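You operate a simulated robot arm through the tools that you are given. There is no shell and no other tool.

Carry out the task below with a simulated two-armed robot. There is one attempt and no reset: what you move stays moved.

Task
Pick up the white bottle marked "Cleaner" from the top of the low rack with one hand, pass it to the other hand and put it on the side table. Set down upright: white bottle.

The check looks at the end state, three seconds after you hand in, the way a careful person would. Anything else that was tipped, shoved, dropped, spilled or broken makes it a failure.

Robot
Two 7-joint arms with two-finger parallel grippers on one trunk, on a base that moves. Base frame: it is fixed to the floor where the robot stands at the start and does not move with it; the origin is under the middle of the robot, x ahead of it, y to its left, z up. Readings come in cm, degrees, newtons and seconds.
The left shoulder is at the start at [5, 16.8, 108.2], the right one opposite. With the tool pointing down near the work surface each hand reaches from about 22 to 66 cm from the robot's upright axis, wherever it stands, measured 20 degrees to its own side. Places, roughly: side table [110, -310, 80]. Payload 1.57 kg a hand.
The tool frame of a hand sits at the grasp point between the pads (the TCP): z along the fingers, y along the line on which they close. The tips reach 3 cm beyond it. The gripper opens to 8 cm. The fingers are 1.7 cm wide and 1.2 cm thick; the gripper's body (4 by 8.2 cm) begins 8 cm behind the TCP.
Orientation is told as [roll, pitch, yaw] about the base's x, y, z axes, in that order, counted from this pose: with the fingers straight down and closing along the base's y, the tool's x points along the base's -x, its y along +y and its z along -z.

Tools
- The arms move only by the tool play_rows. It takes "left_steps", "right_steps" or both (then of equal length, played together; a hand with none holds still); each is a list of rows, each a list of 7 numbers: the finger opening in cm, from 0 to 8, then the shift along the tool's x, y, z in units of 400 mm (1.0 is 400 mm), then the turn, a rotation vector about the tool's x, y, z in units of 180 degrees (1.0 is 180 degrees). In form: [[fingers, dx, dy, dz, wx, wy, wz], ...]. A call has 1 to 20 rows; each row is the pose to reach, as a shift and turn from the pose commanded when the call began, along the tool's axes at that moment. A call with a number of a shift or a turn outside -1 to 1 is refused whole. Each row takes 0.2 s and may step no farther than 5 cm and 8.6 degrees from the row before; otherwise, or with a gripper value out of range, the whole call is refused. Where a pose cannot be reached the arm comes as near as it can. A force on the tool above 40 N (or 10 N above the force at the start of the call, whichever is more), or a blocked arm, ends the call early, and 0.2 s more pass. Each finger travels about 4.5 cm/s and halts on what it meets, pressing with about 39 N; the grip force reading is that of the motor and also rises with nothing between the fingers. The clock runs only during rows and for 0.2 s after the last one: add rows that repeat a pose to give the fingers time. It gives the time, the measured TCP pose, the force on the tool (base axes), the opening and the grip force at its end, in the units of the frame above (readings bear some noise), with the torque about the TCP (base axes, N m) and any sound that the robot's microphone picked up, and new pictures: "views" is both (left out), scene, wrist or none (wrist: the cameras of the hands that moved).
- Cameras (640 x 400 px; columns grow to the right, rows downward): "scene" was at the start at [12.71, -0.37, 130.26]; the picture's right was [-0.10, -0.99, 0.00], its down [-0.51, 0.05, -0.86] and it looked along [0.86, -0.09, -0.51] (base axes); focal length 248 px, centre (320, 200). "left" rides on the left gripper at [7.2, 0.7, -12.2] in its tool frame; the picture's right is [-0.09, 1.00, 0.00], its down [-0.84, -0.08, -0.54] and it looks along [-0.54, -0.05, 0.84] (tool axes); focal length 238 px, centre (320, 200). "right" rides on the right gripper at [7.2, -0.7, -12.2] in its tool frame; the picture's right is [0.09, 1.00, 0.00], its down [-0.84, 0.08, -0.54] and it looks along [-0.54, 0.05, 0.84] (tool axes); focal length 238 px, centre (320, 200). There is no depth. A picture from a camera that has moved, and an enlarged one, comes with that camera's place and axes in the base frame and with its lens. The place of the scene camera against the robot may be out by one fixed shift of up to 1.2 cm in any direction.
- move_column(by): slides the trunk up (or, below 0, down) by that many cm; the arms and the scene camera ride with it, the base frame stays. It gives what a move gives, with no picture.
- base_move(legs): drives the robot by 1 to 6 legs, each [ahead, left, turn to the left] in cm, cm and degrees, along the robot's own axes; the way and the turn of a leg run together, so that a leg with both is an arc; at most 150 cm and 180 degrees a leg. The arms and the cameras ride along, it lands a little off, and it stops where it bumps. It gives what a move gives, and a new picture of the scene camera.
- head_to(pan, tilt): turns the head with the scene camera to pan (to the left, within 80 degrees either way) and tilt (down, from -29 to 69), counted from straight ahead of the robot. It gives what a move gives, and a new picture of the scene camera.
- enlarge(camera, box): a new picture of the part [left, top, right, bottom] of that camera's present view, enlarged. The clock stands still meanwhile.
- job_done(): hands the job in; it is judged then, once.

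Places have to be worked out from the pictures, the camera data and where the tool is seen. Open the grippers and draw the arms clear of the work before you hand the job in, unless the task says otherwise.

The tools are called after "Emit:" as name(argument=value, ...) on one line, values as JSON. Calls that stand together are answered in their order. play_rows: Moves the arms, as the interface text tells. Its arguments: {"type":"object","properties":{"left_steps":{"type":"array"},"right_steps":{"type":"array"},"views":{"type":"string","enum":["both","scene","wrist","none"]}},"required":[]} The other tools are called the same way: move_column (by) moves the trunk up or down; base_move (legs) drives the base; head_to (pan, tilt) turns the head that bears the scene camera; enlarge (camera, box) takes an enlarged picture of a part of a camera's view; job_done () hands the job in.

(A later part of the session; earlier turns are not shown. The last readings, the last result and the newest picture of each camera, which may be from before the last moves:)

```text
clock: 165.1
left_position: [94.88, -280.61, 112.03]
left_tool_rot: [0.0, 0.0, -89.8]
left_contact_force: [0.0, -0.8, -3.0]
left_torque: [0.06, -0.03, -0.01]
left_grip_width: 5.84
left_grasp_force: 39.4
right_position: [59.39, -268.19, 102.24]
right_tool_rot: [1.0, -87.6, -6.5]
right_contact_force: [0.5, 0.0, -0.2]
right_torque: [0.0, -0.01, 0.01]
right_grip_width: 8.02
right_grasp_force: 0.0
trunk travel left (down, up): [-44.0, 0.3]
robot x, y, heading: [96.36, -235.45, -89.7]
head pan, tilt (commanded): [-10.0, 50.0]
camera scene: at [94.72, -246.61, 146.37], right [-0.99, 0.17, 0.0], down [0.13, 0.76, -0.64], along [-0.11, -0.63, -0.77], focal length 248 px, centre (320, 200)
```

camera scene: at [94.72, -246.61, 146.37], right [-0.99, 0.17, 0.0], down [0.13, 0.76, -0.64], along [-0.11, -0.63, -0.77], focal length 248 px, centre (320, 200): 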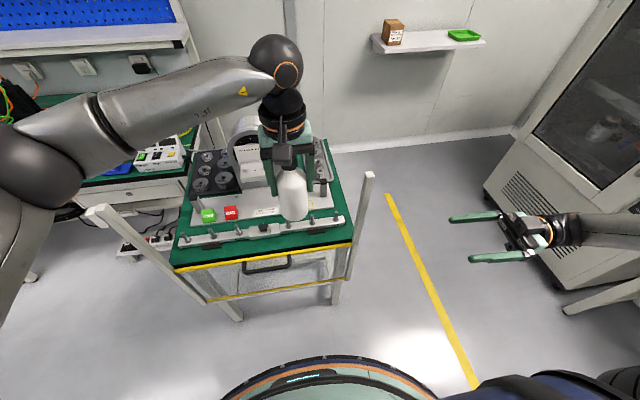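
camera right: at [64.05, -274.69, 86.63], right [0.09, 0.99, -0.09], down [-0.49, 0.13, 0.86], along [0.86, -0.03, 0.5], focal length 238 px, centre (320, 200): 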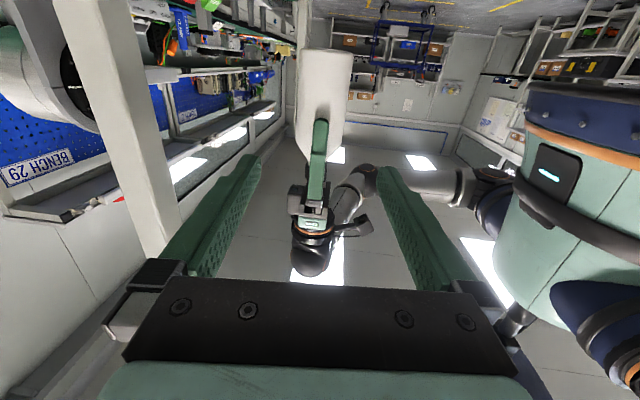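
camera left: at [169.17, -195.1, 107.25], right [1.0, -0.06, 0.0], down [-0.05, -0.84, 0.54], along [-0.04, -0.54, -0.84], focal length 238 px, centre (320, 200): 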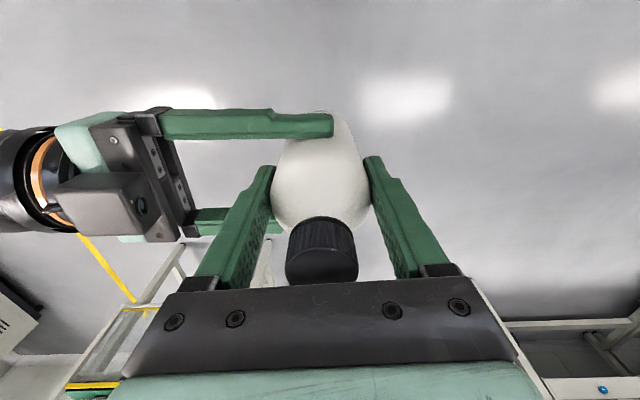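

Grip steady. Two more short legs forward.

Emit:
base_move(legs=[[3.5, -0.6, 0]])

Emit:
base_move(legs=[[2.5, 0, 0]])

Emit:
enlarge(camera="left", box=[0, 0, 640, 400])

```text
clock: 165.9
left_position: [94.2, -284.04, 111.99]
left_tool_rot: [0.0, 0.0, -90.0]
left_contact_force: [0.4, -0.7, -2.6]
left_torque: [0.02, 0.0, 0.01]
left_grip_width: 5.8
left_grasp_force: 38.5
right_position: [58.96, -271.77, 102.2]
right_tool_rot: [1.4, -87.7, -6.7]
right_contact_force: [-0.1, -0.3, -0.1]
right_torque: [0.01, -0.01, 0.01]
right_grip_width: 7.98
right_grasp_force: 0.0
trunk travel left (down, up): [-44.0, 0.3]
robot x, y, heading: [95.43, -238.71, -89.6]
head pan, tilt (commanded): [-10.0, 50.0]
camera scene: at [94.14, -250.08, 146.36], right [-0.99, 0.17, 0.0], down [0.13, 0.76, -0.64], along [-0.11, -0.63, -0.77], focal length 248 px, centre (320, 200)
```

scene: 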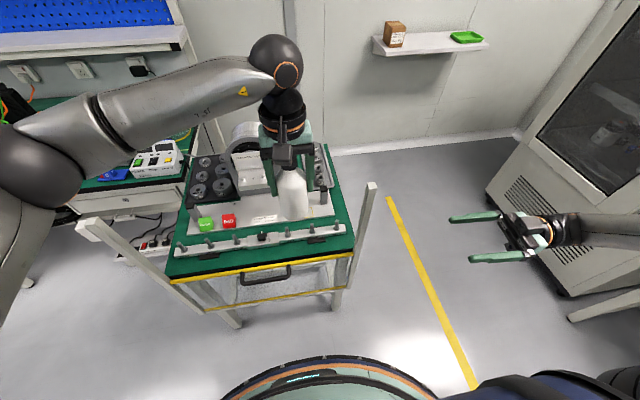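

```text
clock: 166.7
left_position: [94.36, -286.56, 111.97]
left_tool_rot: [0.0, 0.0, -89.9]
left_contact_force: [-0.7, -0.8, -2.1]
left_torque: [0.04, -0.01, -0.01]
left_grip_width: 5.82
left_grasp_force: 38.6
right_position: [58.94, -274.17, 102.18]
right_tool_rot: [1.3, -87.7, -6.7]
right_contact_force: [0.1, 0.0, 0.0]
right_torque: [0.03, -0.01, 0.03]
right_grip_width: 8.02
right_grasp_force: 0.2
trunk travel left (down, up): [-44.0, 0.3]
robot x, y, heading: [95.66, -241.48, -89.6]
head pan, tilt (commanded): [-10.0, 50.0]
camera scene: at [94.19, -252.53, 146.37], right [-0.99, 0.17, 0.0], down [0.13, 0.76, -0.64], along [-0.11, -0.63, -0.77], focal length 248 px, centre (320, 200)
```

scene: 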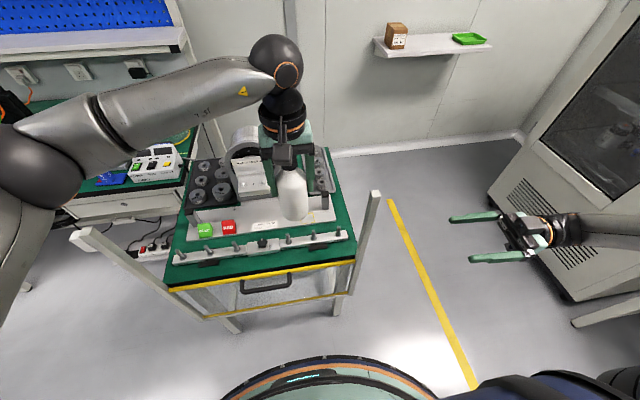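

```text
1.00 times, centred on (320, 200) of left (not enlarged: the box is as wide or as high as the picture)
camera zoom: at [94.99, -279.23, 124.17], right [1.0, -0.09, 0.0], down [-0.08, -0.84, 0.54], along [-0.05, -0.54, -0.84], focal length 238 px, centre (320, 200)
```

zoom: 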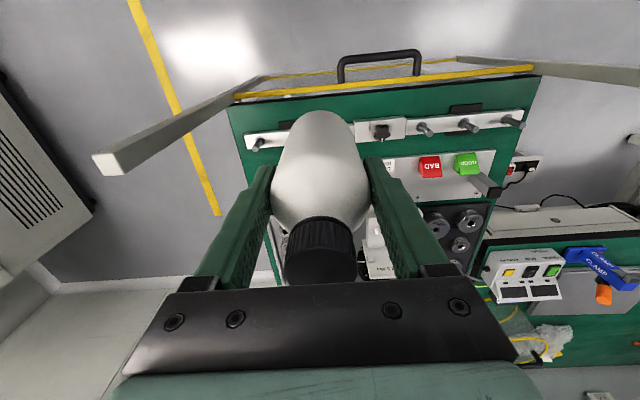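

The left wrist camera now sees the strip on both sides of the bottle. I zoom to measure the edge and beam lines relative to the hand.

Emit:
enlarge(camera="left", box=[340, 55, 500, 155])

Emit:
enlarge(camera="left", box=[220, 75, 300, 155])

```text
4.00 times, centred on (420, 105) of left
camera zoom: at [94.99, -279.23, 124.17], right [1.0, -0.09, 0.0], down [-0.08, -0.84, 0.54], along [-0.05, -0.54, -0.84], focal length 953 px, centre (-80, 580)
```

zoom: 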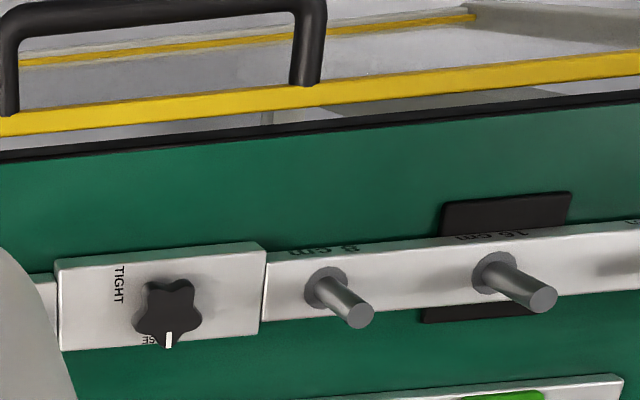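

```text
5.00 times, centred on (260, 115) of left
camera zoom: at [94.99, -279.23, 124.17], right [1.0, -0.09, 0.0], down [-0.08, -0.84, 0.54], along [-0.05, -0.54, -0.84], focal length 1192 px, centre (620, 625)
```

zoom: 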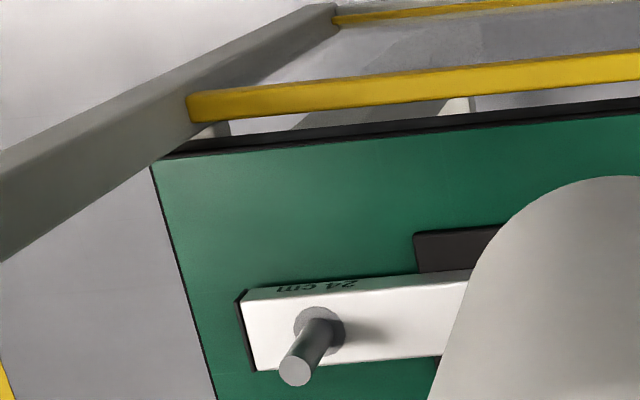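

Triangulating the wrist views gives the table at z≈75.1, its front edge at y≈-287.4 and the beam face at y≈-292.95, with the clear section at x≈91.3–100.7. I aim the bottle axis at [96.0, -289.7], so the base rests on the mat with about 0.3 cm clear of the beam. I make the horizontal move high up, then lower the trunk by 15 cm.

Emit:
play_rows(left_steps=[[0, -0.02, 0.011, 0, 0, 0, 0], [0, -0.04, 0.022, 0, 0, 0, 0], [0, -0.06, 0.033, 0, 0, 0, 0], [0, -0.0785, 0.0425, 0, 0, 0, 0], [0, -0.0785, 0.0425, 0, 0, 0, 0]], views="none")

Emit:
move_column(by=-15)

Emit:
enlarge(camera="left", box=[160, 30, 560, 230])

Emit:
enlarge(camera="left", box=[360, 60, 500, 160])

```text
clock: 167.9
left_position: [96.16, -289.66, 111.89]
left_tool_rot: [0.0, -0.1, -90.0]
left_contact_force: [0.1, 0.3, -2.7]
left_torque: [-0.01, -0.01, 0.0]
left_grip_width: 5.85
left_grasp_force: 39.0
right_position: [59.04, -274.11, 102.17]
right_tool_rot: [-0.2, -87.6, -5.3]
right_contact_force: [0.4, -0.5, -0.2]
right_torque: [0.02, 0.01, 0.0]
right_grip_width: 8.0
right_grasp_force: 0.1
trunk travel left (down, up): [-44.0, 0.3]
robot x, y, heading: [95.81, -241.47, -89.5]
head pan, tilt (commanded): [-10.0, 50.0]
```

```text
clock: 169.7
left_position: [96.08, -289.61, 96.98]
left_tool_rot: [0.0, -0.2, -89.9]
left_contact_force: [0.1, -0.6, -1.7]
left_torque: [0.03, 0.01, -0.02]
left_grip_width: 5.85
left_grasp_force: 39.1
right_position: [58.96, -274.11, 87.19]
right_tool_rot: [-0.4, -87.6, -5.1]
right_contact_force: [-0.3, -0.2, -0.3]
right_torque: [0.0, 0.01, 0.02]
right_grip_width: 7.99
right_grasp_force: 0.1
trunk travel left (down, up): [-29.0, 15.3]
robot x, y, heading: [95.55, -241.22, -89.5]
head pan, tilt (commanded): [-10.0, 50.0]
```

```text
1.60 times, centred on (360, 130) of left
camera zoom: at [96.83, -282.27, 109.09], right [1.0, -0.09, 0.0], down [-0.08, -0.84, 0.54], along [-0.05, -0.54, -0.84], focal length 381 px, centre (256, 312)
```

zoom: 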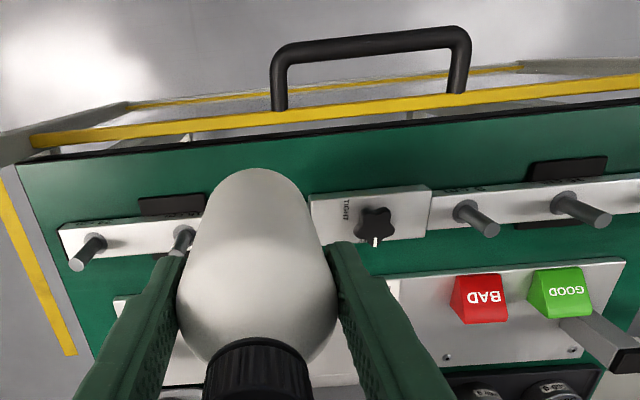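

```text
4.00 times, centred on (430, 110) of left
camera zoom: at [96.83, -282.27, 109.09], right [1.0, -0.09, 0.0], down [-0.08, -0.84, 0.54], along [-0.05, -0.54, -0.84], focal length 953 px, centre (-120, 560)
```

zoom: 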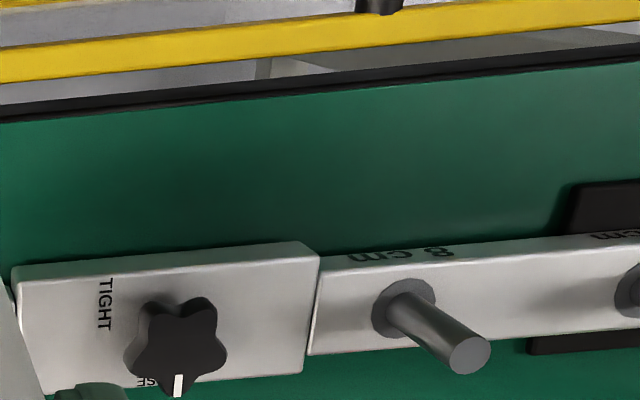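

I zoom further to pin down the beam's lower front edge exactly.

Emit:
enlarge(camera="left", box=[425, 75, 475, 135])

Emit:
enlarge(camera="left", box=[240, 90, 300, 170])

```text
6.67 times, centred on (450, 105) of left
camera zoom: at [96.83, -282.27, 109.09], right [1.0, -0.09, 0.0], down [-0.08, -0.84, 0.54], along [-0.05, -0.54, -0.84], focal length 1589 px, centre (-547, 833)
```

zoom: 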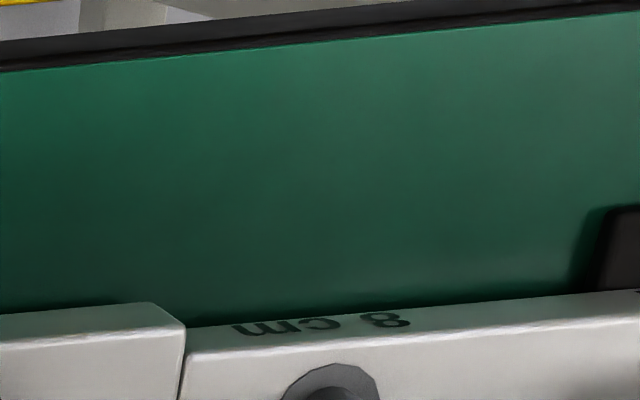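

```text
5.00 times, centred on (270, 130) of left
camera zoom: at [96.83, -282.27, 109.09], right [1.0, -0.09, 0.0], down [-0.08, -0.84, 0.54], along [-0.05, -0.54, -0.84], focal length 1192 px, centre (570, 550)
```

zoom: 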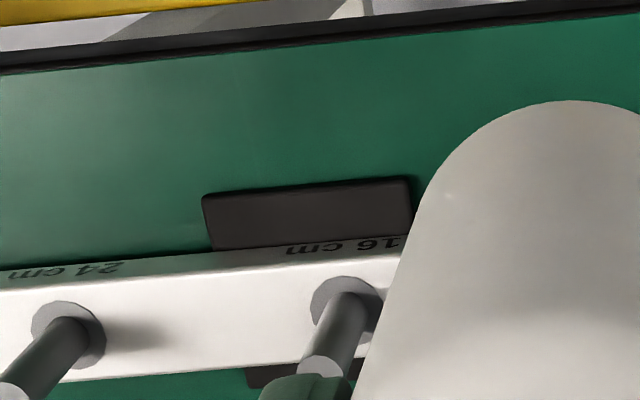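

The strip measures about 5.3–5.6 cm: edge at y≈-287.5, beam at y≈-292.75, table at z≈74.9. I nudge the bottle 0.1 cm toward me (axis ≈ -289.5), which leaves roughly 0.3 cm to the beam, and descend to just above the mat.

Emit:
play_rows(left_steps=[[0, 0.0025, 0, 0.04, 0, 0, 0], [0, 0.0025, 0, 0.08, 0, 0, 0], [0, 0.0025, 0, 0.12, 0, 0, 0], [0, 0.0025, 0, 0.16, 0, 0, 0], [0, 0.0025, 0, 0.2, 0, 0, 0], [0, 0.0025, 0, 0.24, 0, 0, 0], [0, 0.0025, 0, 0.27, 0, 0, 0], [0, 0.0025, 0, 0.285, 0, 0, 0], [0, 0.0025, 0, 0.285, 0, 0, 0]])

Emit:
enlarge(camera="left", box=[200, 40, 440, 190])

Emit:
enlarge(camera="scene", box=[230, 180, 360, 280])

```text
clock: 171.7
left_position: [96.06, -289.56, 85.49]
left_tool_rot: [-0.1, -0.1, -89.9]
left_contact_force: [0.8, 3.7, -0.9]
left_torque: [0.39, -0.05, 0.02]
left_grip_width: 5.83
left_grasp_force: 38.6
right_position: [58.89, -273.92, 87.23]
right_tool_rot: [-0.6, -87.8, -4.9]
right_contact_force: [0.2, -0.4, -0.1]
right_torque: [-0.02, -0.01, 0.03]
right_grip_width: 8.0
right_grasp_force: 0.1
trunk travel left (down, up): [-29.0, 15.3]
robot x, y, heading: [95.77, -241.39, -89.6]
head pan, tilt (commanded): [-10.0, 50.0]
camera scene: at [94.19, -252.36, 131.38], right [-0.99, 0.17, 0.0], down [0.13, 0.76, -0.64], along [-0.11, -0.63, -0.77], focal length 248 px, centre (320, 200)
camera left: at [96.74, -282.38, 97.68], right [1.0, -0.09, 0.0], down [-0.08, -0.84, 0.54], along [-0.05, -0.54, -0.84], focal length 238 px, centre (320, 200)
```

scene: 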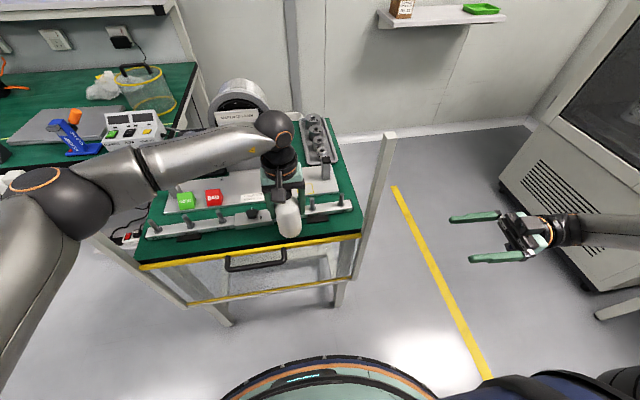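
left: 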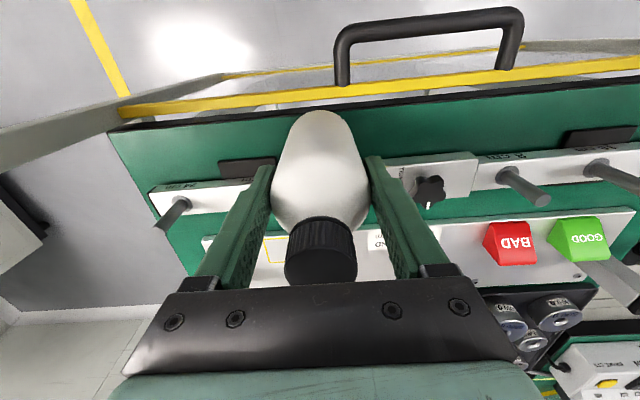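

```text
2.67 times, centred on (320, 115) of left
camera zoom: at [96.74, -282.38, 97.68], right [1.0, -0.09, 0.0], down [-0.08, -0.84, 0.54], along [-0.05, -0.54, -0.84], focal length 636 px, centre (320, 427)
```

zoom: 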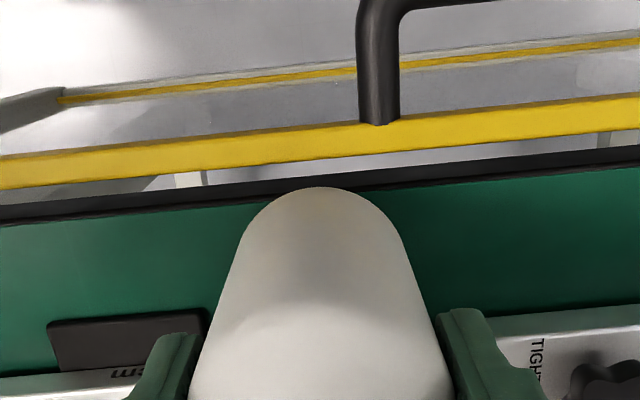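

```text
4.00 times, centred on (295, 230) of scene
camera zoom: at [94.19, -252.36, 131.38], right [-0.99, 0.17, 0.0], down [0.13, 0.76, -0.64], along [-0.11, -0.63, -0.77], focal length 990 px, centre (420, 80)
```

zoom: 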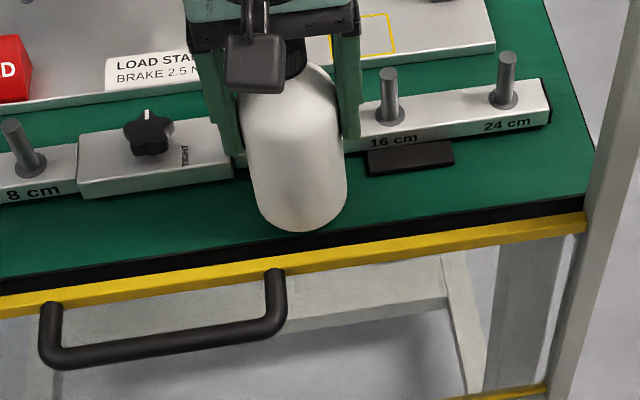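

The reading shows +3.7 N toward me and torque from about 10 cm below the grip: the bottle's lower back side is just touching the beam. I back it off by 0.2 cm and check.

Emit:
play_rows(left_steps=[[0, 0.0025, 0, -0.005, 0, 0, 0], [0, 0.005, 0, -0.005, 0, 0, 0], [0, 0.005, 0, -0.005, 0, 0, 0]], views="none")

Emit:
enlarge(camera="scene", box=[255, 190, 345, 250])

```text
clock: 172.5
left_position: [96.11, -289.58, 85.67]
left_tool_rot: [0.1, -0.1, -89.8]
left_contact_force: [0.8, -0.4, -1.5]
left_torque: [0.02, 0.02, 0.02]
left_grip_width: 5.84
left_grasp_force: 38.9
right_position: [58.88, -274.1, 87.25]
right_tool_rot: [-0.1, -87.7, -5.3]
right_contact_force: [-0.6, 0.0, 0.2]
right_torque: [0.01, -0.01, 0.02]
right_grip_width: 7.99
right_grasp_force: 0.0
trunk travel left (down, up): [-29.0, 15.3]
robot x, y, heading: [95.93, -241.52, -89.7]
head pan, tilt (commanded): [-10.0, 50.0]
```

```text
6.67 times, centred on (300, 220) of scene
camera zoom: at [94.19, -252.4, 131.38], right [-0.99, 0.17, 0.0], down [0.13, 0.76, -0.64], along [-0.11, -0.63, -0.77], focal length 1650 px, centre (453, 67)
```

zoom: 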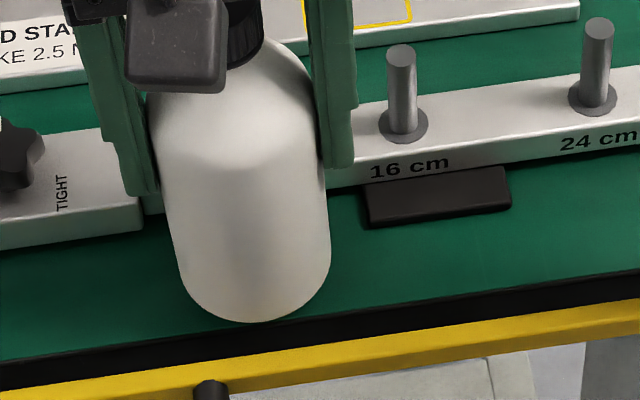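

Contact is relieved (force back near zero). Before setting down I take one more look at the whole tabletop for any roomier spot.

Emit:
enlarge(camera="scene", box=[125, 95, 375, 275])

Emit:
enlarge(camera="scene", box=[285, 95, 375, 230])

Emit:
enlarge(camera="left", box=[180, 180, 640, 400])

```text
2.22 times, centred on (250, 185) of scene
camera zoom: at [94.19, -252.4, 131.38], right [-0.99, 0.17, 0.0], down [0.13, 0.76, -0.64], along [-0.11, -0.63, -0.77], focal length 550 px, centre (476, 233)
```

zoom: 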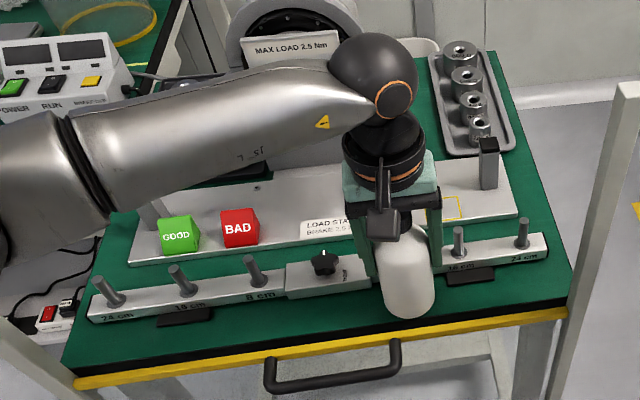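

```text
2.96 times, centred on (330, 162) of scene
camera zoom: at [94.19, -252.4, 131.38], right [-0.99, 0.17, 0.0], down [0.13, 0.76, -0.64], along [-0.11, -0.63, -0.77], focal length 733 px, centre (290, 311)
```

zoom: 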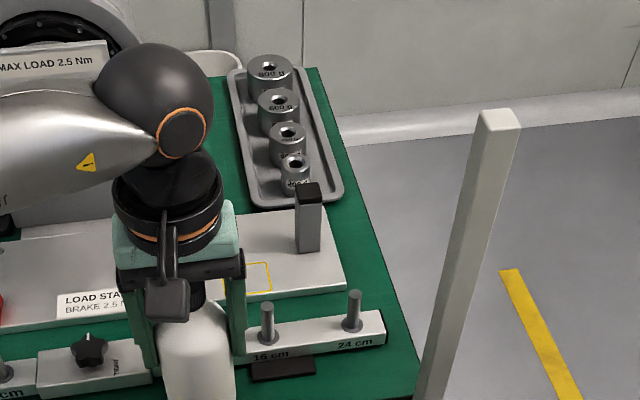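

```text
1.39 times, centred on (410, 290) of left
camera zoom: at [96.78, -282.16, 97.84], right [1.0, -0.09, 0.0], down [-0.07, -0.84, 0.54], along [-0.05, -0.54, -0.84], focal length 332 px, centre (195, 75)
```

zoom: 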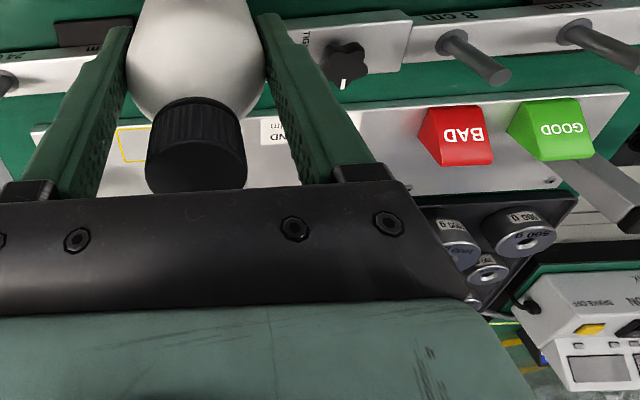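

There is no better spot: the strip in front of the beam is the only free mat. I continue lowering gently and watch the force for touchdown.

Emit:
play_rows(left_steps=[[0, 0, 0, 0.008, 0, 0, 0], [0, 0, 0, 0.016, 0, 0, 0], [0, 0, 0, 0.024, 0, 0, 0], [0, 0, 0, 0.024, 0, 0, 0]], views="none")

Emit:
play_rows(left_steps=[[0, 0, 0, 0.005, 0, 0, 0], [0, 0, 0, 0.01, 0, 0, 0], [0, 0, 0, 0.01, 0, 0, 0]], views="none")

```text
clock: 173.5
left_position: [96.16, -289.41, 84.7]
left_tool_rot: [0.0, 0.0, -89.8]
left_contact_force: [1.0, 0.8, -1.1]
left_torque: [0.0, -0.05, -0.02]
left_grip_width: 5.85
left_grasp_force: 39.1
right_position: [58.99, -274.11, 87.3]
right_tool_rot: [-0.4, -87.7, -5.2]
right_contact_force: [0.1, 0.5, 0.2]
right_torque: [-0.03, -0.02, 0.0]
right_grip_width: 8.02
right_grasp_force: 0.0
trunk travel left (down, up): [-29.0, 15.3]
robot x, y, heading: [95.64, -241.26, -89.9]
head pan, tilt (commanded): [-10.0, 50.0]
```

```text
clock: 174.3
left_position: [96.16, -289.34, 84.68]
left_tool_rot: [-0.1, -0.6, -90.0]
left_contact_force: [6.9, 1.0, 30.6]
left_torque: [0.15, -0.41, -0.27]
left_grip_width: 5.83
left_grasp_force: 39.1
right_position: [59.03, -273.9, 87.26]
right_tool_rot: [-4.1, -87.7, -1.3]
right_contact_force: [-0.2, 0.4, 0.3]
right_torque: [-0.02, 0.0, -0.02]
right_grip_width: 8.0
right_grasp_force: 0.0
trunk travel left (down, up): [-29.0, 15.3]
robot x, y, heading: [95.65, -241.35, -89.7]
head pan, tilt (commanded): [-10.0, 50.0]
```

Touchdown: 30 N upward at z=84.7, with the pressure near the bottle's centre. I ease off by about 0.2 cm so that the bottle rests without being pressed.

Emit:
play_rows(left_steps=[[0, 0, 0, -0.002, 0, 0, 0], [0, 0, 0, -0.0045, 0, 0, 0], [0, 0, 0, -0.0045, 0, 0, 0]])

Emit:
enlarge(camera="scene", box=[255, 190, 345, 250])

Emit:
enlarge(camera="left", box=[200, 40, 440, 190])

```text
clock: 175.1
left_position: [96.18, -289.36, 84.61]
left_tool_rot: [-0.1, -0.4, -89.9]
left_contact_force: [2.1, -6.0, 19.6]
left_torque: [-0.86, -0.02, -0.07]
left_grip_width: 5.84
left_grasp_force: 39.1
right_position: [58.92, -273.95, 87.3]
right_tool_rot: [-2.2, -87.7, -3.3]
right_contact_force: [-0.9, -0.2, -0.5]
right_torque: [0.01, 0.03, -0.01]
right_grip_width: 7.98
right_grasp_force: 0.1
trunk travel left (down, up): [-29.0, 15.3]
robot x, y, heading: [95.54, -241.37, -89.4]
head pan, tilt (commanded): [-10.0, 50.0]
camera scene: at [94.19, -252.27, 131.39], right [-0.99, 0.17, 0.0], down [0.13, 0.75, -0.64], along [-0.11, -0.63, -0.77], focal length 248 px, centre (320, 200)
camera left: at [96.88, -282.0, 96.74], right [1.0, -0.09, 0.0], down [-0.07, -0.83, 0.55], along [-0.05, -0.55, -0.84], focal length 238 px, centre (320, 200)
```

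scene: 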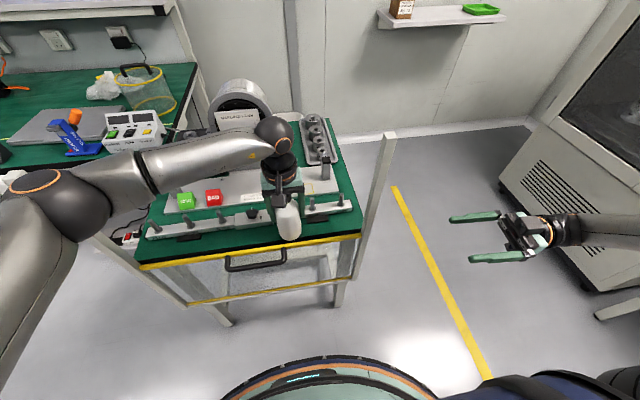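
left: 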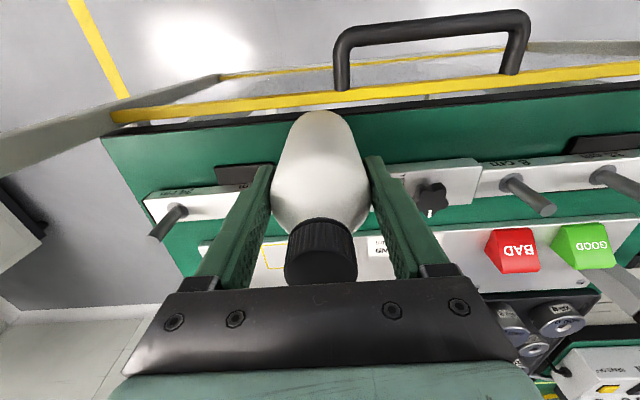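

```text
6.67 times, centred on (300, 220) of scene
camera zoom: at [94.19, -252.27, 131.39], right [-0.99, 0.17, 0.0], down [0.13, 0.75, -0.64], along [-0.11, -0.63, -0.77], focal length 1650 px, centre (453, 67)
```

zoom: 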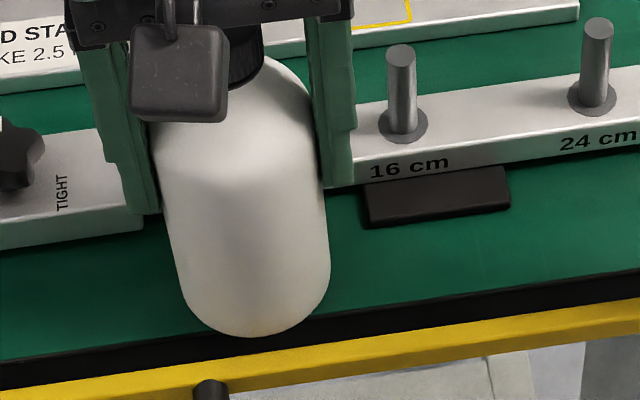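

```text
2.67 times, centred on (320, 115) of left
camera zoom: at [96.88, -282.0, 96.74], right [1.0, -0.09, 0.0], down [-0.07, -0.83, 0.55], along [-0.05, -0.55, -0.84], focal length 636 px, centre (320, 427)
```

zoom: 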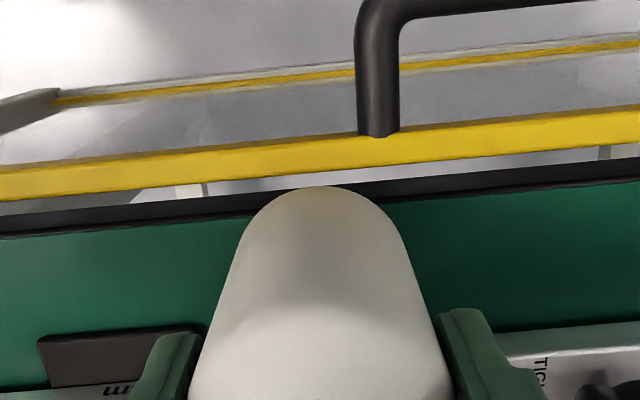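

The bottle stands on the mat and is still pressed at about 20 N. I ease off a little more before releasing.

Emit:
play_rows(left_steps=[[0, 0, 0, -0.0025, 0, 0, 0], [0, 0, 0, -0.004, 0, 0, 0], [0, 0, 0, -0.004, 0, 0, 0]], views="none")

```text
clock: 175.9
left_position: [96.01, -289.32, 84.51]
left_tool_rot: [0.0, -0.2, -89.8]
left_contact_force: [-0.7, -8.0, 7.9]
left_torque: [-1.04, 0.21, 0.02]
left_grip_width: 5.84
left_grasp_force: 38.8
right_position: [59.0, -274.01, 87.29]
right_tool_rot: [-0.4, -87.7, -5.1]
right_contact_force: [0.0, -0.5, -0.5]
right_torque: [-0.01, 0.01, 0.01]
right_grip_width: 7.99
right_grasp_force: 0.0
trunk travel left (down, up): [-29.0, 15.3]
robot x, y, heading: [95.81, -241.59, -89.7]
head pan, tilt (commanded): [-10.0, 50.0]
```

The remaining load is small (8 N), with some sideways friction stored at the base. I rise another half millimetre to let it relax.

Emit:
play_rows(left_steps=[[0, 0, 0, -0.001, 0, 0, 0], [0, 0, 0, -0.0015, 0, 0, 0], [0, 0, 0, -0.0015, 0, 0, 0], [0, 0, 0, -0.0015, 0, 0, 0]], views="none")

Emit:
enlarge(camera="scene", box=[255, 190, 345, 250])

```text
clock: 176.9
left_position: [96.15, -289.23, 84.81]
left_tool_rot: [0.1, 0.0, -89.8]
left_contact_force: [-0.1, -0.4, -3.0]
left_torque: [0.04, -0.02, -0.01]
left_grip_width: 5.82
left_grasp_force: 38.1
right_position: [59.0, -274.01, 87.29]
right_tool_rot: [-0.1, -87.8, -5.4]
right_contact_force: [0.1, 0.4, -0.2]
right_torque: [-0.02, -0.01, -0.01]
right_grip_width: 7.99
right_grasp_force: 0.0
trunk travel left (down, up): [-29.0, 15.3]
robot x, y, heading: [95.3, -241.26, -89.6]
head pan, tilt (commanded): [-10.0, 50.0]
```

```text
6.67 times, centred on (300, 220) of scene
camera zoom: at [94.19, -252.4, 131.38], right [-0.99, 0.17, 0.0], down [0.13, 0.76, -0.64], along [-0.11, -0.63, -0.77], focal length 1650 px, centre (453, 67)
```

zoom: 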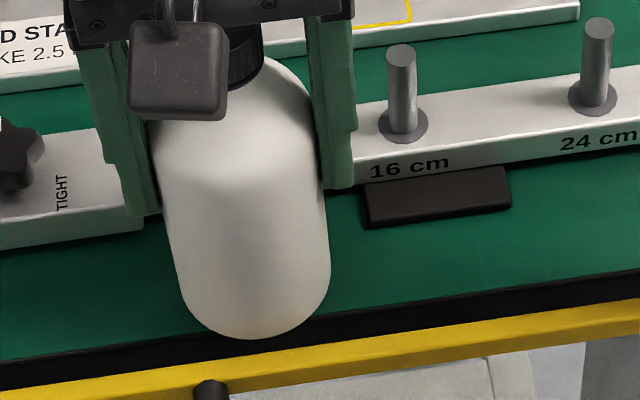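

The hand carries the bottle's 3 N again, with its base less than a millimetre above the mat and no lateral force. I open the left gripper slowly to let it settle.

Emit:
play_rows(left_steps=[[5.7, 0, 0, 0.0005, 0, 0, 0], [5.9, 0, 0, 0.0005, 0, 0, 0], [6.1, 0, 0, 0.0005, 0, 0, 0], [6.4, 0, 0, 0.0005, 0, 0, 0], [6.8, 0, 0, 0.0005, 0, 0, 0], [7.4, 0, 0, 0.0005, 0, 0, 0], [8, 0, 0, 0.0005, 0, 0, 0], [8, 0, 0, 0.0005, 0, 0, 0]])

Emit:
enlarge(camera="scene", box=[255, 190, 345, 250])

```text
clock: 178.7
left_position: [96.2, -289.19, 84.8]
left_tool_rot: [-0.1, -0.2, -89.9]
left_contact_force: [-0.4, -1.1, 0.0]
left_torque: [0.0, -0.02, 0.03]
left_grip_width: 8.0
left_grasp_force: 0.1
right_position: [58.96, -274.01, 87.33]
right_tool_rot: [-0.5, -87.7, -5.1]
right_contact_force: [-0.6, 0.1, 0.2]
right_torque: [0.0, 0.0, -0.01]
right_grip_width: 7.97
right_grasp_force: 0.0
trunk travel left (down, up): [-29.0, 15.3]
robot x, y, heading: [95.8, -241.46, -89.6]
head pan, tilt (commanded): [-10.0, 50.0]
camera scene: at [94.19, -252.38, 131.38], right [-0.99, 0.17, 0.0], down [0.13, 0.76, -0.64], along [-0.11, -0.63, -0.77], focal length 248 px, centre (320, 200)
camera left: at [96.84, -281.96, 96.97], right [1.0, -0.09, 0.0], down [-0.08, -0.84, 0.54], along [-0.05, -0.54, -0.84], focal length 238 px, centre (320, 200)
```

scene: 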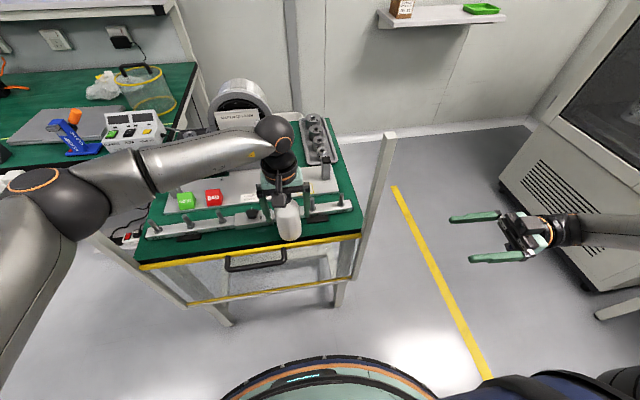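
left: 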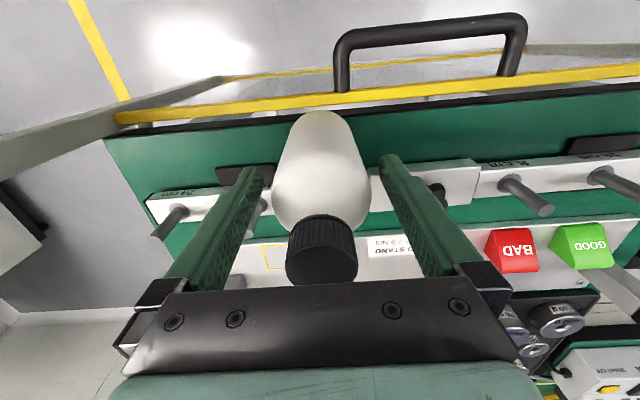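

```text
6.67 times, centred on (300, 220) of scene
camera zoom: at [94.19, -252.38, 131.38], right [-0.99, 0.17, 0.0], down [0.13, 0.76, -0.64], along [-0.11, -0.63, -0.77], focal length 1650 px, centre (453, 67)
```

zoom: 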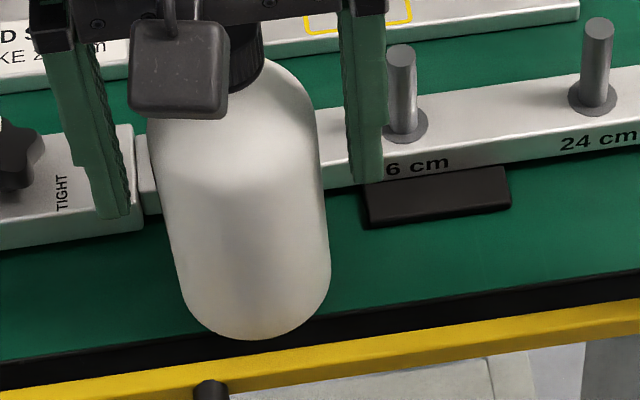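

The gripper is open and the bottle stands on its own. I withdraw the left hand straight up with the trunk.

Emit:
move_column(by=5)

Emit:
move_column(by=10)

Emit:
head_to(pan=-5, tilt=50)

Emit:
enlarge(camera="left", box=[200, 40, 440, 200])

```text
clock: 179.6
left_position: [96.1, -289.15, 89.75]
left_tool_rot: [0.0, -0.2, -90.0]
left_contact_force: [0.2, -0.9, -0.6]
left_torque: [-0.03, 0.0, -0.03]
left_grip_width: 8.01
left_grasp_force: 0.0
right_position: [58.91, -273.96, 92.22]
right_tool_rot: [0.1, -87.7, -5.4]
right_contact_force: [-0.6, -0.5, 1.0]
right_torque: [-0.01, -0.03, 0.02]
right_grip_width: 8.01
right_grasp_force: 0.1
trunk travel left (down, up): [-34.0, 10.3]
robot x, y, heading: [95.49, -241.35, -89.7]
head pan, tilt (commanded): [-10.0, 50.0]
```

```text
clock: 180.9
left_position: [96.13, -289.32, 99.7]
left_tool_rot: [0.0, -0.1, -89.9]
left_contact_force: [0.6, 0.5, -0.1]
left_torque: [-0.02, 0.02, -0.01]
left_grip_width: 8.03
left_grasp_force: 0.0
right_position: [58.98, -274.07, 102.24]
right_tool_rot: [0.0, -87.7, -5.5]
right_contact_force: [0.5, 0.2, 0.4]
right_torque: [0.01, -0.01, -0.01]
right_grip_width: 8.0
right_grasp_force: 0.0
trunk travel left (down, up): [-44.0, 0.3]
robot x, y, heading: [95.49, -241.63, -89.5]
head pan, tilt (commanded): [-10.0, 50.0]
```

```text
clock: 181.6
left_position: [95.96, -289.37, 99.77]
left_tool_rot: [0.1, -0.2, -89.8]
left_contact_force: [-0.5, 0.1, -0.1]
left_torque: [0.01, 0.04, -0.02]
left_grip_width: 8.04
left_grasp_force: 0.1
right_position: [59.0, -274.07, 102.24]
right_tool_rot: [-0.5, -87.7, -4.8]
right_contact_force: [0.3, 0.5, -0.1]
right_torque: [0.02, -0.03, 0.04]
right_grip_width: 8.01
right_grasp_force: 0.0
trunk travel left (down, up): [-44.0, 0.3]
robot x, y, heading: [95.89, -241.59, -89.8]
head pan, tilt (commanded): [-5.0, 50.0]
camera scene: at [94.85, -252.46, 146.38], right [-1.0, 0.08, 0.0], down [0.06, 0.76, -0.64], along [-0.05, -0.64, -0.77], focal length 248 px, centre (320, 200)
```

scene: 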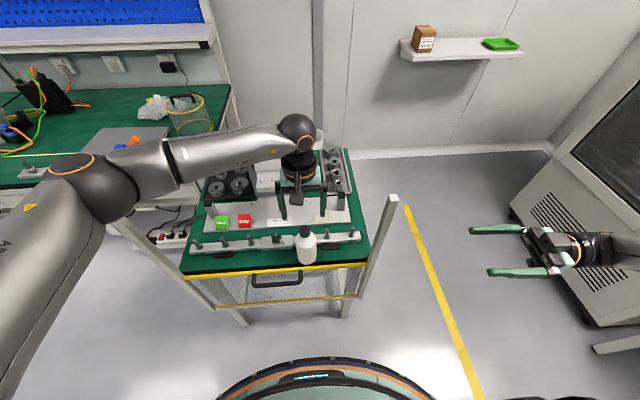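

```text
2.50 times, centred on (320, 120) of left
camera zoom: at [96.85, -281.96, 111.97], right [1.0, -0.09, 0.0], down [-0.08, -0.84, 0.54], along [-0.05, -0.54, -0.84], focal length 596 px, centre (320, 400)
```

zoom: 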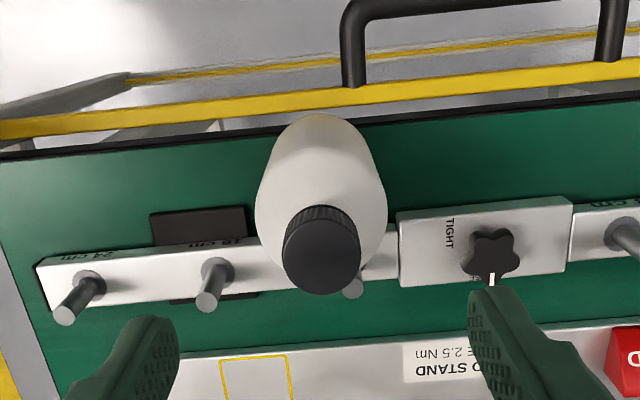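

The bottle stands upright by itself on the table, and the hand is above it. I zoom in to check its stance and the neighbours.

Emit:
enlarge(camera="scene", box=[265, 210, 355, 280])

Emit:
enlarge(camera="scene", box=[170, 140, 390, 290])

Emit:
enlarge(camera="left", box=[280, 70, 370, 170])

```text
5.71 times, centred on (310, 245) of scene
camera zoom: at [94.85, -252.46, 146.38], right [-1.0, 0.08, 0.0], down [0.06, 0.76, -0.64], along [-0.05, -0.64, -0.77], focal length 1414 px, centre (377, -57)
```

zoom: 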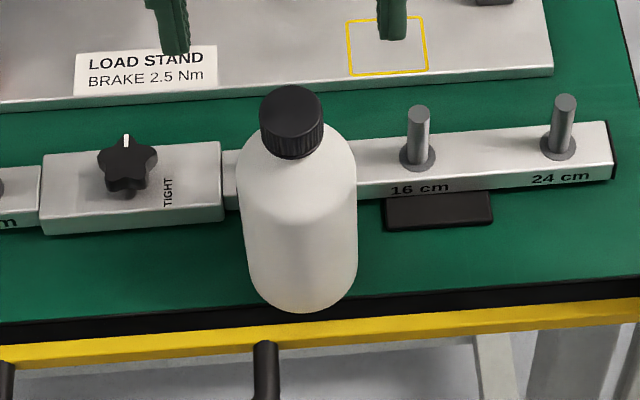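

```text
2.67 times, centred on (280, 215) of scene
camera zoom: at [94.85, -252.46, 146.38], right [-1.0, 0.08, 0.0], down [0.06, 0.76, -0.64], along [-0.05, -0.64, -0.77], focal length 660 px, centre (427, 160)
```

zoom: 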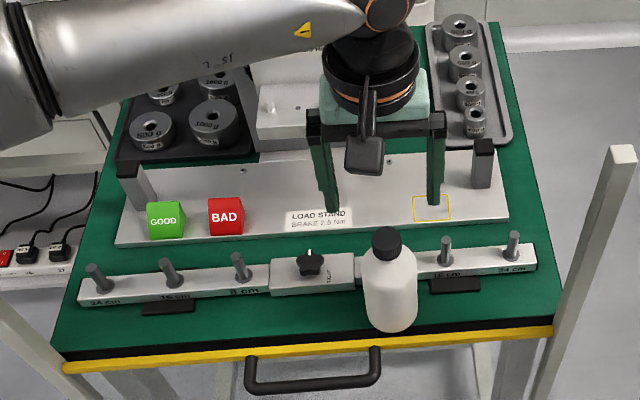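

```text
4.00 times, centred on (325, 120) of left
camera zoom: at [96.85, -281.96, 111.97], right [1.0, -0.09, 0.0], down [-0.08, -0.84, 0.54], along [-0.05, -0.54, -0.84], focal length 953 px, centre (300, 520)
```

zoom: 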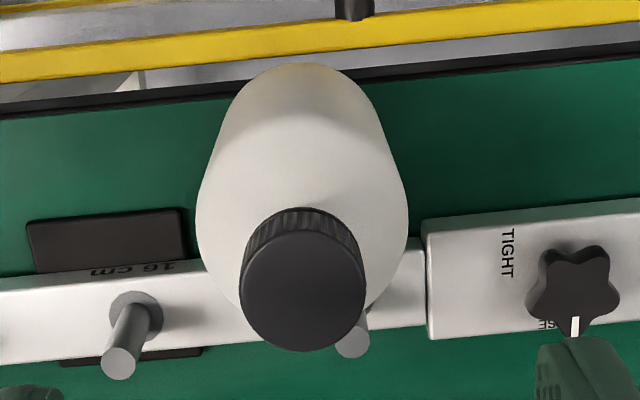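

The bottle stands upright and still, nothing else has moved, and the beam and weights are untouched. I raise and retract the left hand toward the robot, then back the base away from the table.

Emit:
play_rows(left_steps=[[8, 0, 0, -0.05, 0, 0, 0], [8, 0, 0, -0.1, 0, 0, 0], [8, 0.04, 0, -0.14, 0, 0, 0], [8, 0.09, 0, -0.16, 0, 0, 0], [8, 0.15, 0, -0.17, 0, 0, 0], [8, 0.21, 0, -0.17, 0, 0, 0], [8, 0.27, 0, -0.17, 0, 0, 0], [8, 0.32, 0, -0.17, 0, 0, 0], [8, 0.32, 0, -0.17, 0, 0, 0]])

Emit:
base_move(legs=[[-25, 0, 0]])

Emit:
enlarge(camera="scene", box=[200, 60, 440, 210])

```text
clock: 183.6
left_position: [96.27, -276.35, 106.53]
left_tool_rot: [0.0, -0.1, -89.8]
left_contact_force: [0.5, -0.4, -0.2]
left_torque: [0.02, 0.0, -0.02]
left_grip_width: 8.0
left_grasp_force: 0.0
right_position: [58.81, -274.17, 102.26]
right_tool_rot: [-0.3, -87.6, -5.1]
right_contact_force: [-0.5, -0.1, 0.1]
right_torque: [-0.01, 0.0, -0.01]
right_grip_width: 8.0
right_grasp_force: 0.1
trunk travel left (down, up): [-44.0, 0.3]
robot x, y, heading: [95.71, -241.37, -89.3]
head pan, tilt (commanded): [-5.0, 50.0]
camera scene: at [94.85, -252.48, 146.38], right [-1.0, 0.08, 0.0], down [0.06, 0.76, -0.64], along [-0.05, -0.64, -0.77], focal length 248 px, centre (320, 200)
camera left: at [96.89, -269.0, 118.89], right [1.0, -0.09, 0.0], down [-0.08, -0.84, 0.54], along [-0.05, -0.54, -0.84], focal length 238 px, centre (320, 200)
```

scene: 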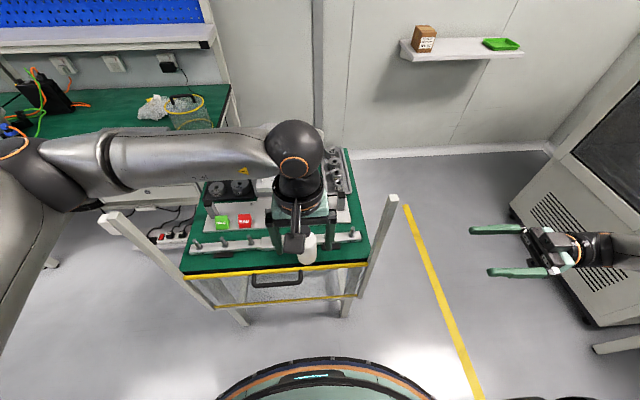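
left: 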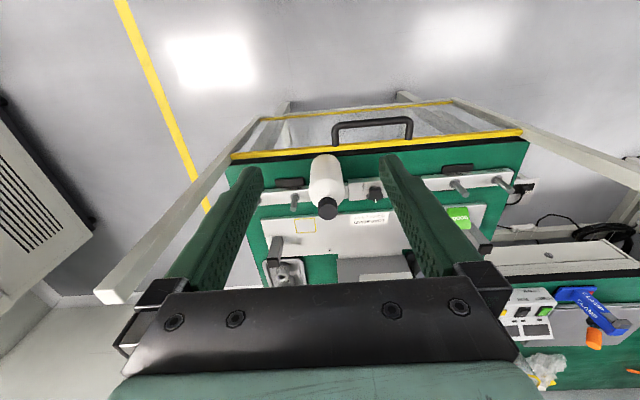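

```text
clock: 185.4
left_position: [96.07, -251.75, 106.81]
left_tool_rot: [0.0, 0.0, -89.8]
left_contact_force: [0.3, 0.8, -0.3]
left_torque: [0.04, -0.01, 0.03]
left_grip_width: 8.0
left_grasp_force: 0.0
right_position: [58.82, -249.46, 102.25]
right_tool_rot: [-1.5, -87.7, -3.9]
right_contact_force: [0.3, 0.0, 0.3]
right_torque: [-0.03, 0.02, -0.01]
right_grip_width: 8.02
right_grasp_force: 0.1
trunk travel left (down, up): [-44.0, 0.3]
robot x, y, heading: [95.35, -216.66, -89.6]
head pan, tilt (commanded): [-5.0, 50.0]
camera scene: at [94.7, -227.72, 146.39], right [-1.0, 0.08, 0.0], down [0.06, 0.76, -0.64], along [-0.05, -0.64, -0.77], focal length 248 px, centre (320, 200)
```

scene: 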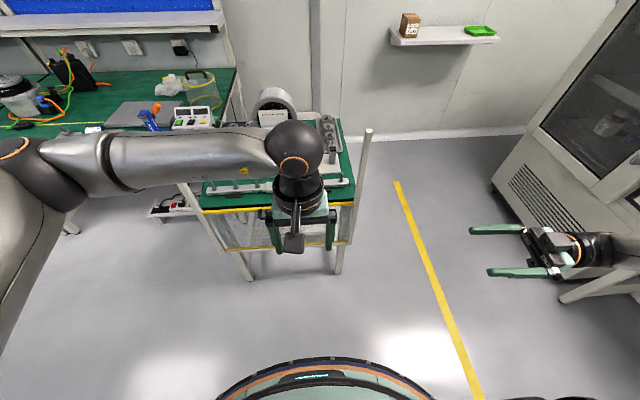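

```text
2.67 times, centred on (320, 135) of scene
camera zoom: at [94.7, -227.72, 146.39], right [-1.0, 0.08, 0.0], down [0.06, 0.76, -0.64], along [-0.05, -0.64, -0.77], focal length 660 px, centre (320, 373)
```

zoom: 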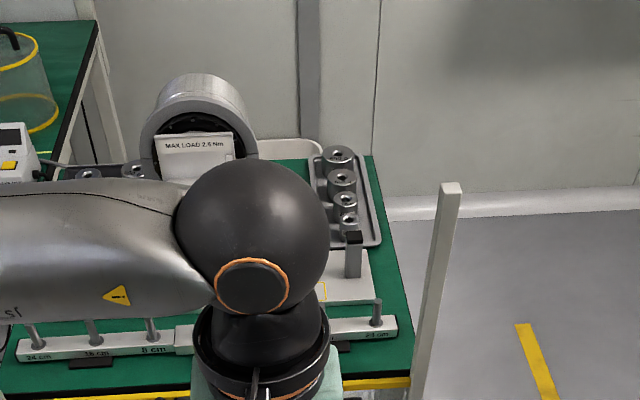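

The left hand blocks the view, so I check the bottle with the left wrist camera and move the left hand aside to see it with the scene camera.

Emit:
play_rows(left_steps=[[8, 0, 0.07, 0, 0, 0, 0], [8, 0, 0.14, 0, 0, 0, 0], [8, 0, 0.22, 0, 0, 0, 0], [8, 0, 0.3, 0, 0, 0, 0], [8, 0, 0.38, 0, 0, 0, 0], [8, 0, 0.45, 0, 0, 0, 0], [8, 0, 0.45, 0, 0, 0, 0]])

Emit:
head_to(pan=0, tilt=35)

Emit:
enlarge(camera="scene", box=[240, 160, 400, 290])

```text
clock: 187.0
left_position: [114.04, -251.48, 106.87]
left_tool_rot: [0.0, -0.2, -89.9]
left_contact_force: [-0.6, -0.4, -0.1]
left_torque: [-0.02, -0.04, 0.01]
left_grip_width: 8.0
left_grasp_force: 0.0
right_position: [58.8, -249.48, 102.26]
right_tool_rot: [-0.4, -87.7, -5.1]
right_contact_force: [-0.6, 0.7, -0.4]
right_torque: [-0.04, -0.02, -0.04]
right_grip_width: 8.01
right_grasp_force: 0.1
trunk travel left (down, up): [-44.0, 0.3]
robot x, y, heading: [95.61, -217.01, -89.8]
head pan, tilt (commanded): [-5.0, 50.0]
camera scene: at [94.67, -227.81, 146.38], right [-1.0, 0.08, 0.0], down [0.06, 0.76, -0.64], along [-0.05, -0.64, -0.77], focal length 248 px, centre (320, 200)
camera left: at [114.73, -244.28, 119.09], right [1.0, -0.09, 0.0], down [-0.08, -0.84, 0.54], along [-0.05, -0.54, -0.84], focal length 238 px, centre (320, 200)
```

scene: 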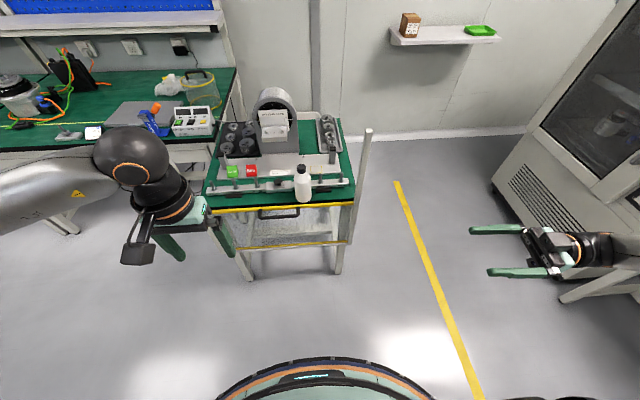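
left: 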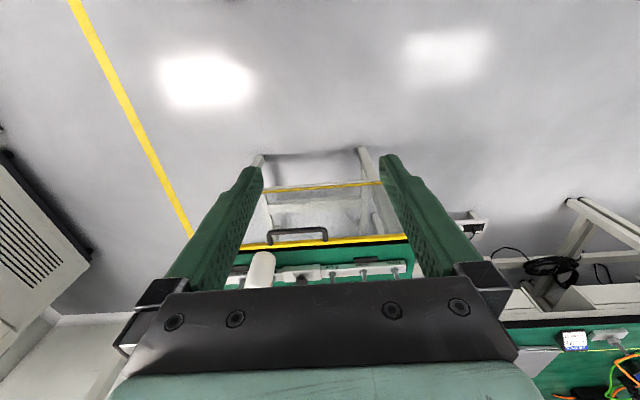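

```text
clock: 187.8
left_position: [114.08, -251.62, 106.92]
left_tool_rot: [0.0, -0.1, -89.7]
left_contact_force: [0.0, -0.4, -0.2]
left_torque: [0.02, -0.02, 0.0]
left_grip_width: 7.96
left_grasp_force: 0.1
right_position: [58.88, -249.33, 102.21]
right_tool_rot: [-0.5, -87.7, -4.8]
right_contact_force: [0.7, 0.1, -0.6]
right_torque: [-0.02, 0.03, 0.0]
right_grip_width: 7.99
right_grasp_force: 0.1
trunk travel left (down, up): [-44.0, 0.3]
robot x, y, heading: [95.64, -216.9, -89.7]
head pan, tilt (commanded): [0.0, 35.0]
camera scene: at [95.38, -228.93, 148.55], right [-1.0, -0.01, 0.0], down [0.0, 0.57, -0.82], along [0.01, -0.82, -0.57], focal length 248 px, centre (320, 200)
```

scene: 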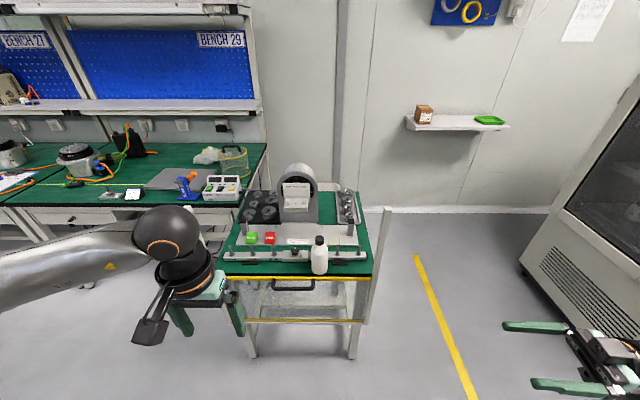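

```text
3.08 times, centred on (320, 225) of scene
camera zoom: at [95.38, -228.93, 148.55], right [-1.0, -0.01, 0.0], down [0.0, 0.57, -0.82], along [0.01, -0.82, -0.57], focal length 762 px, centre (320, 123)
```

zoom: 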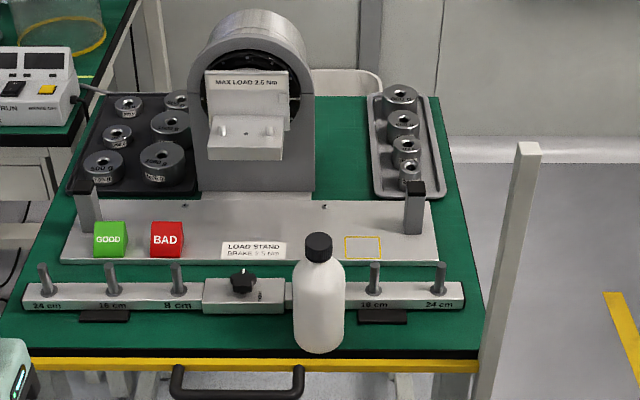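

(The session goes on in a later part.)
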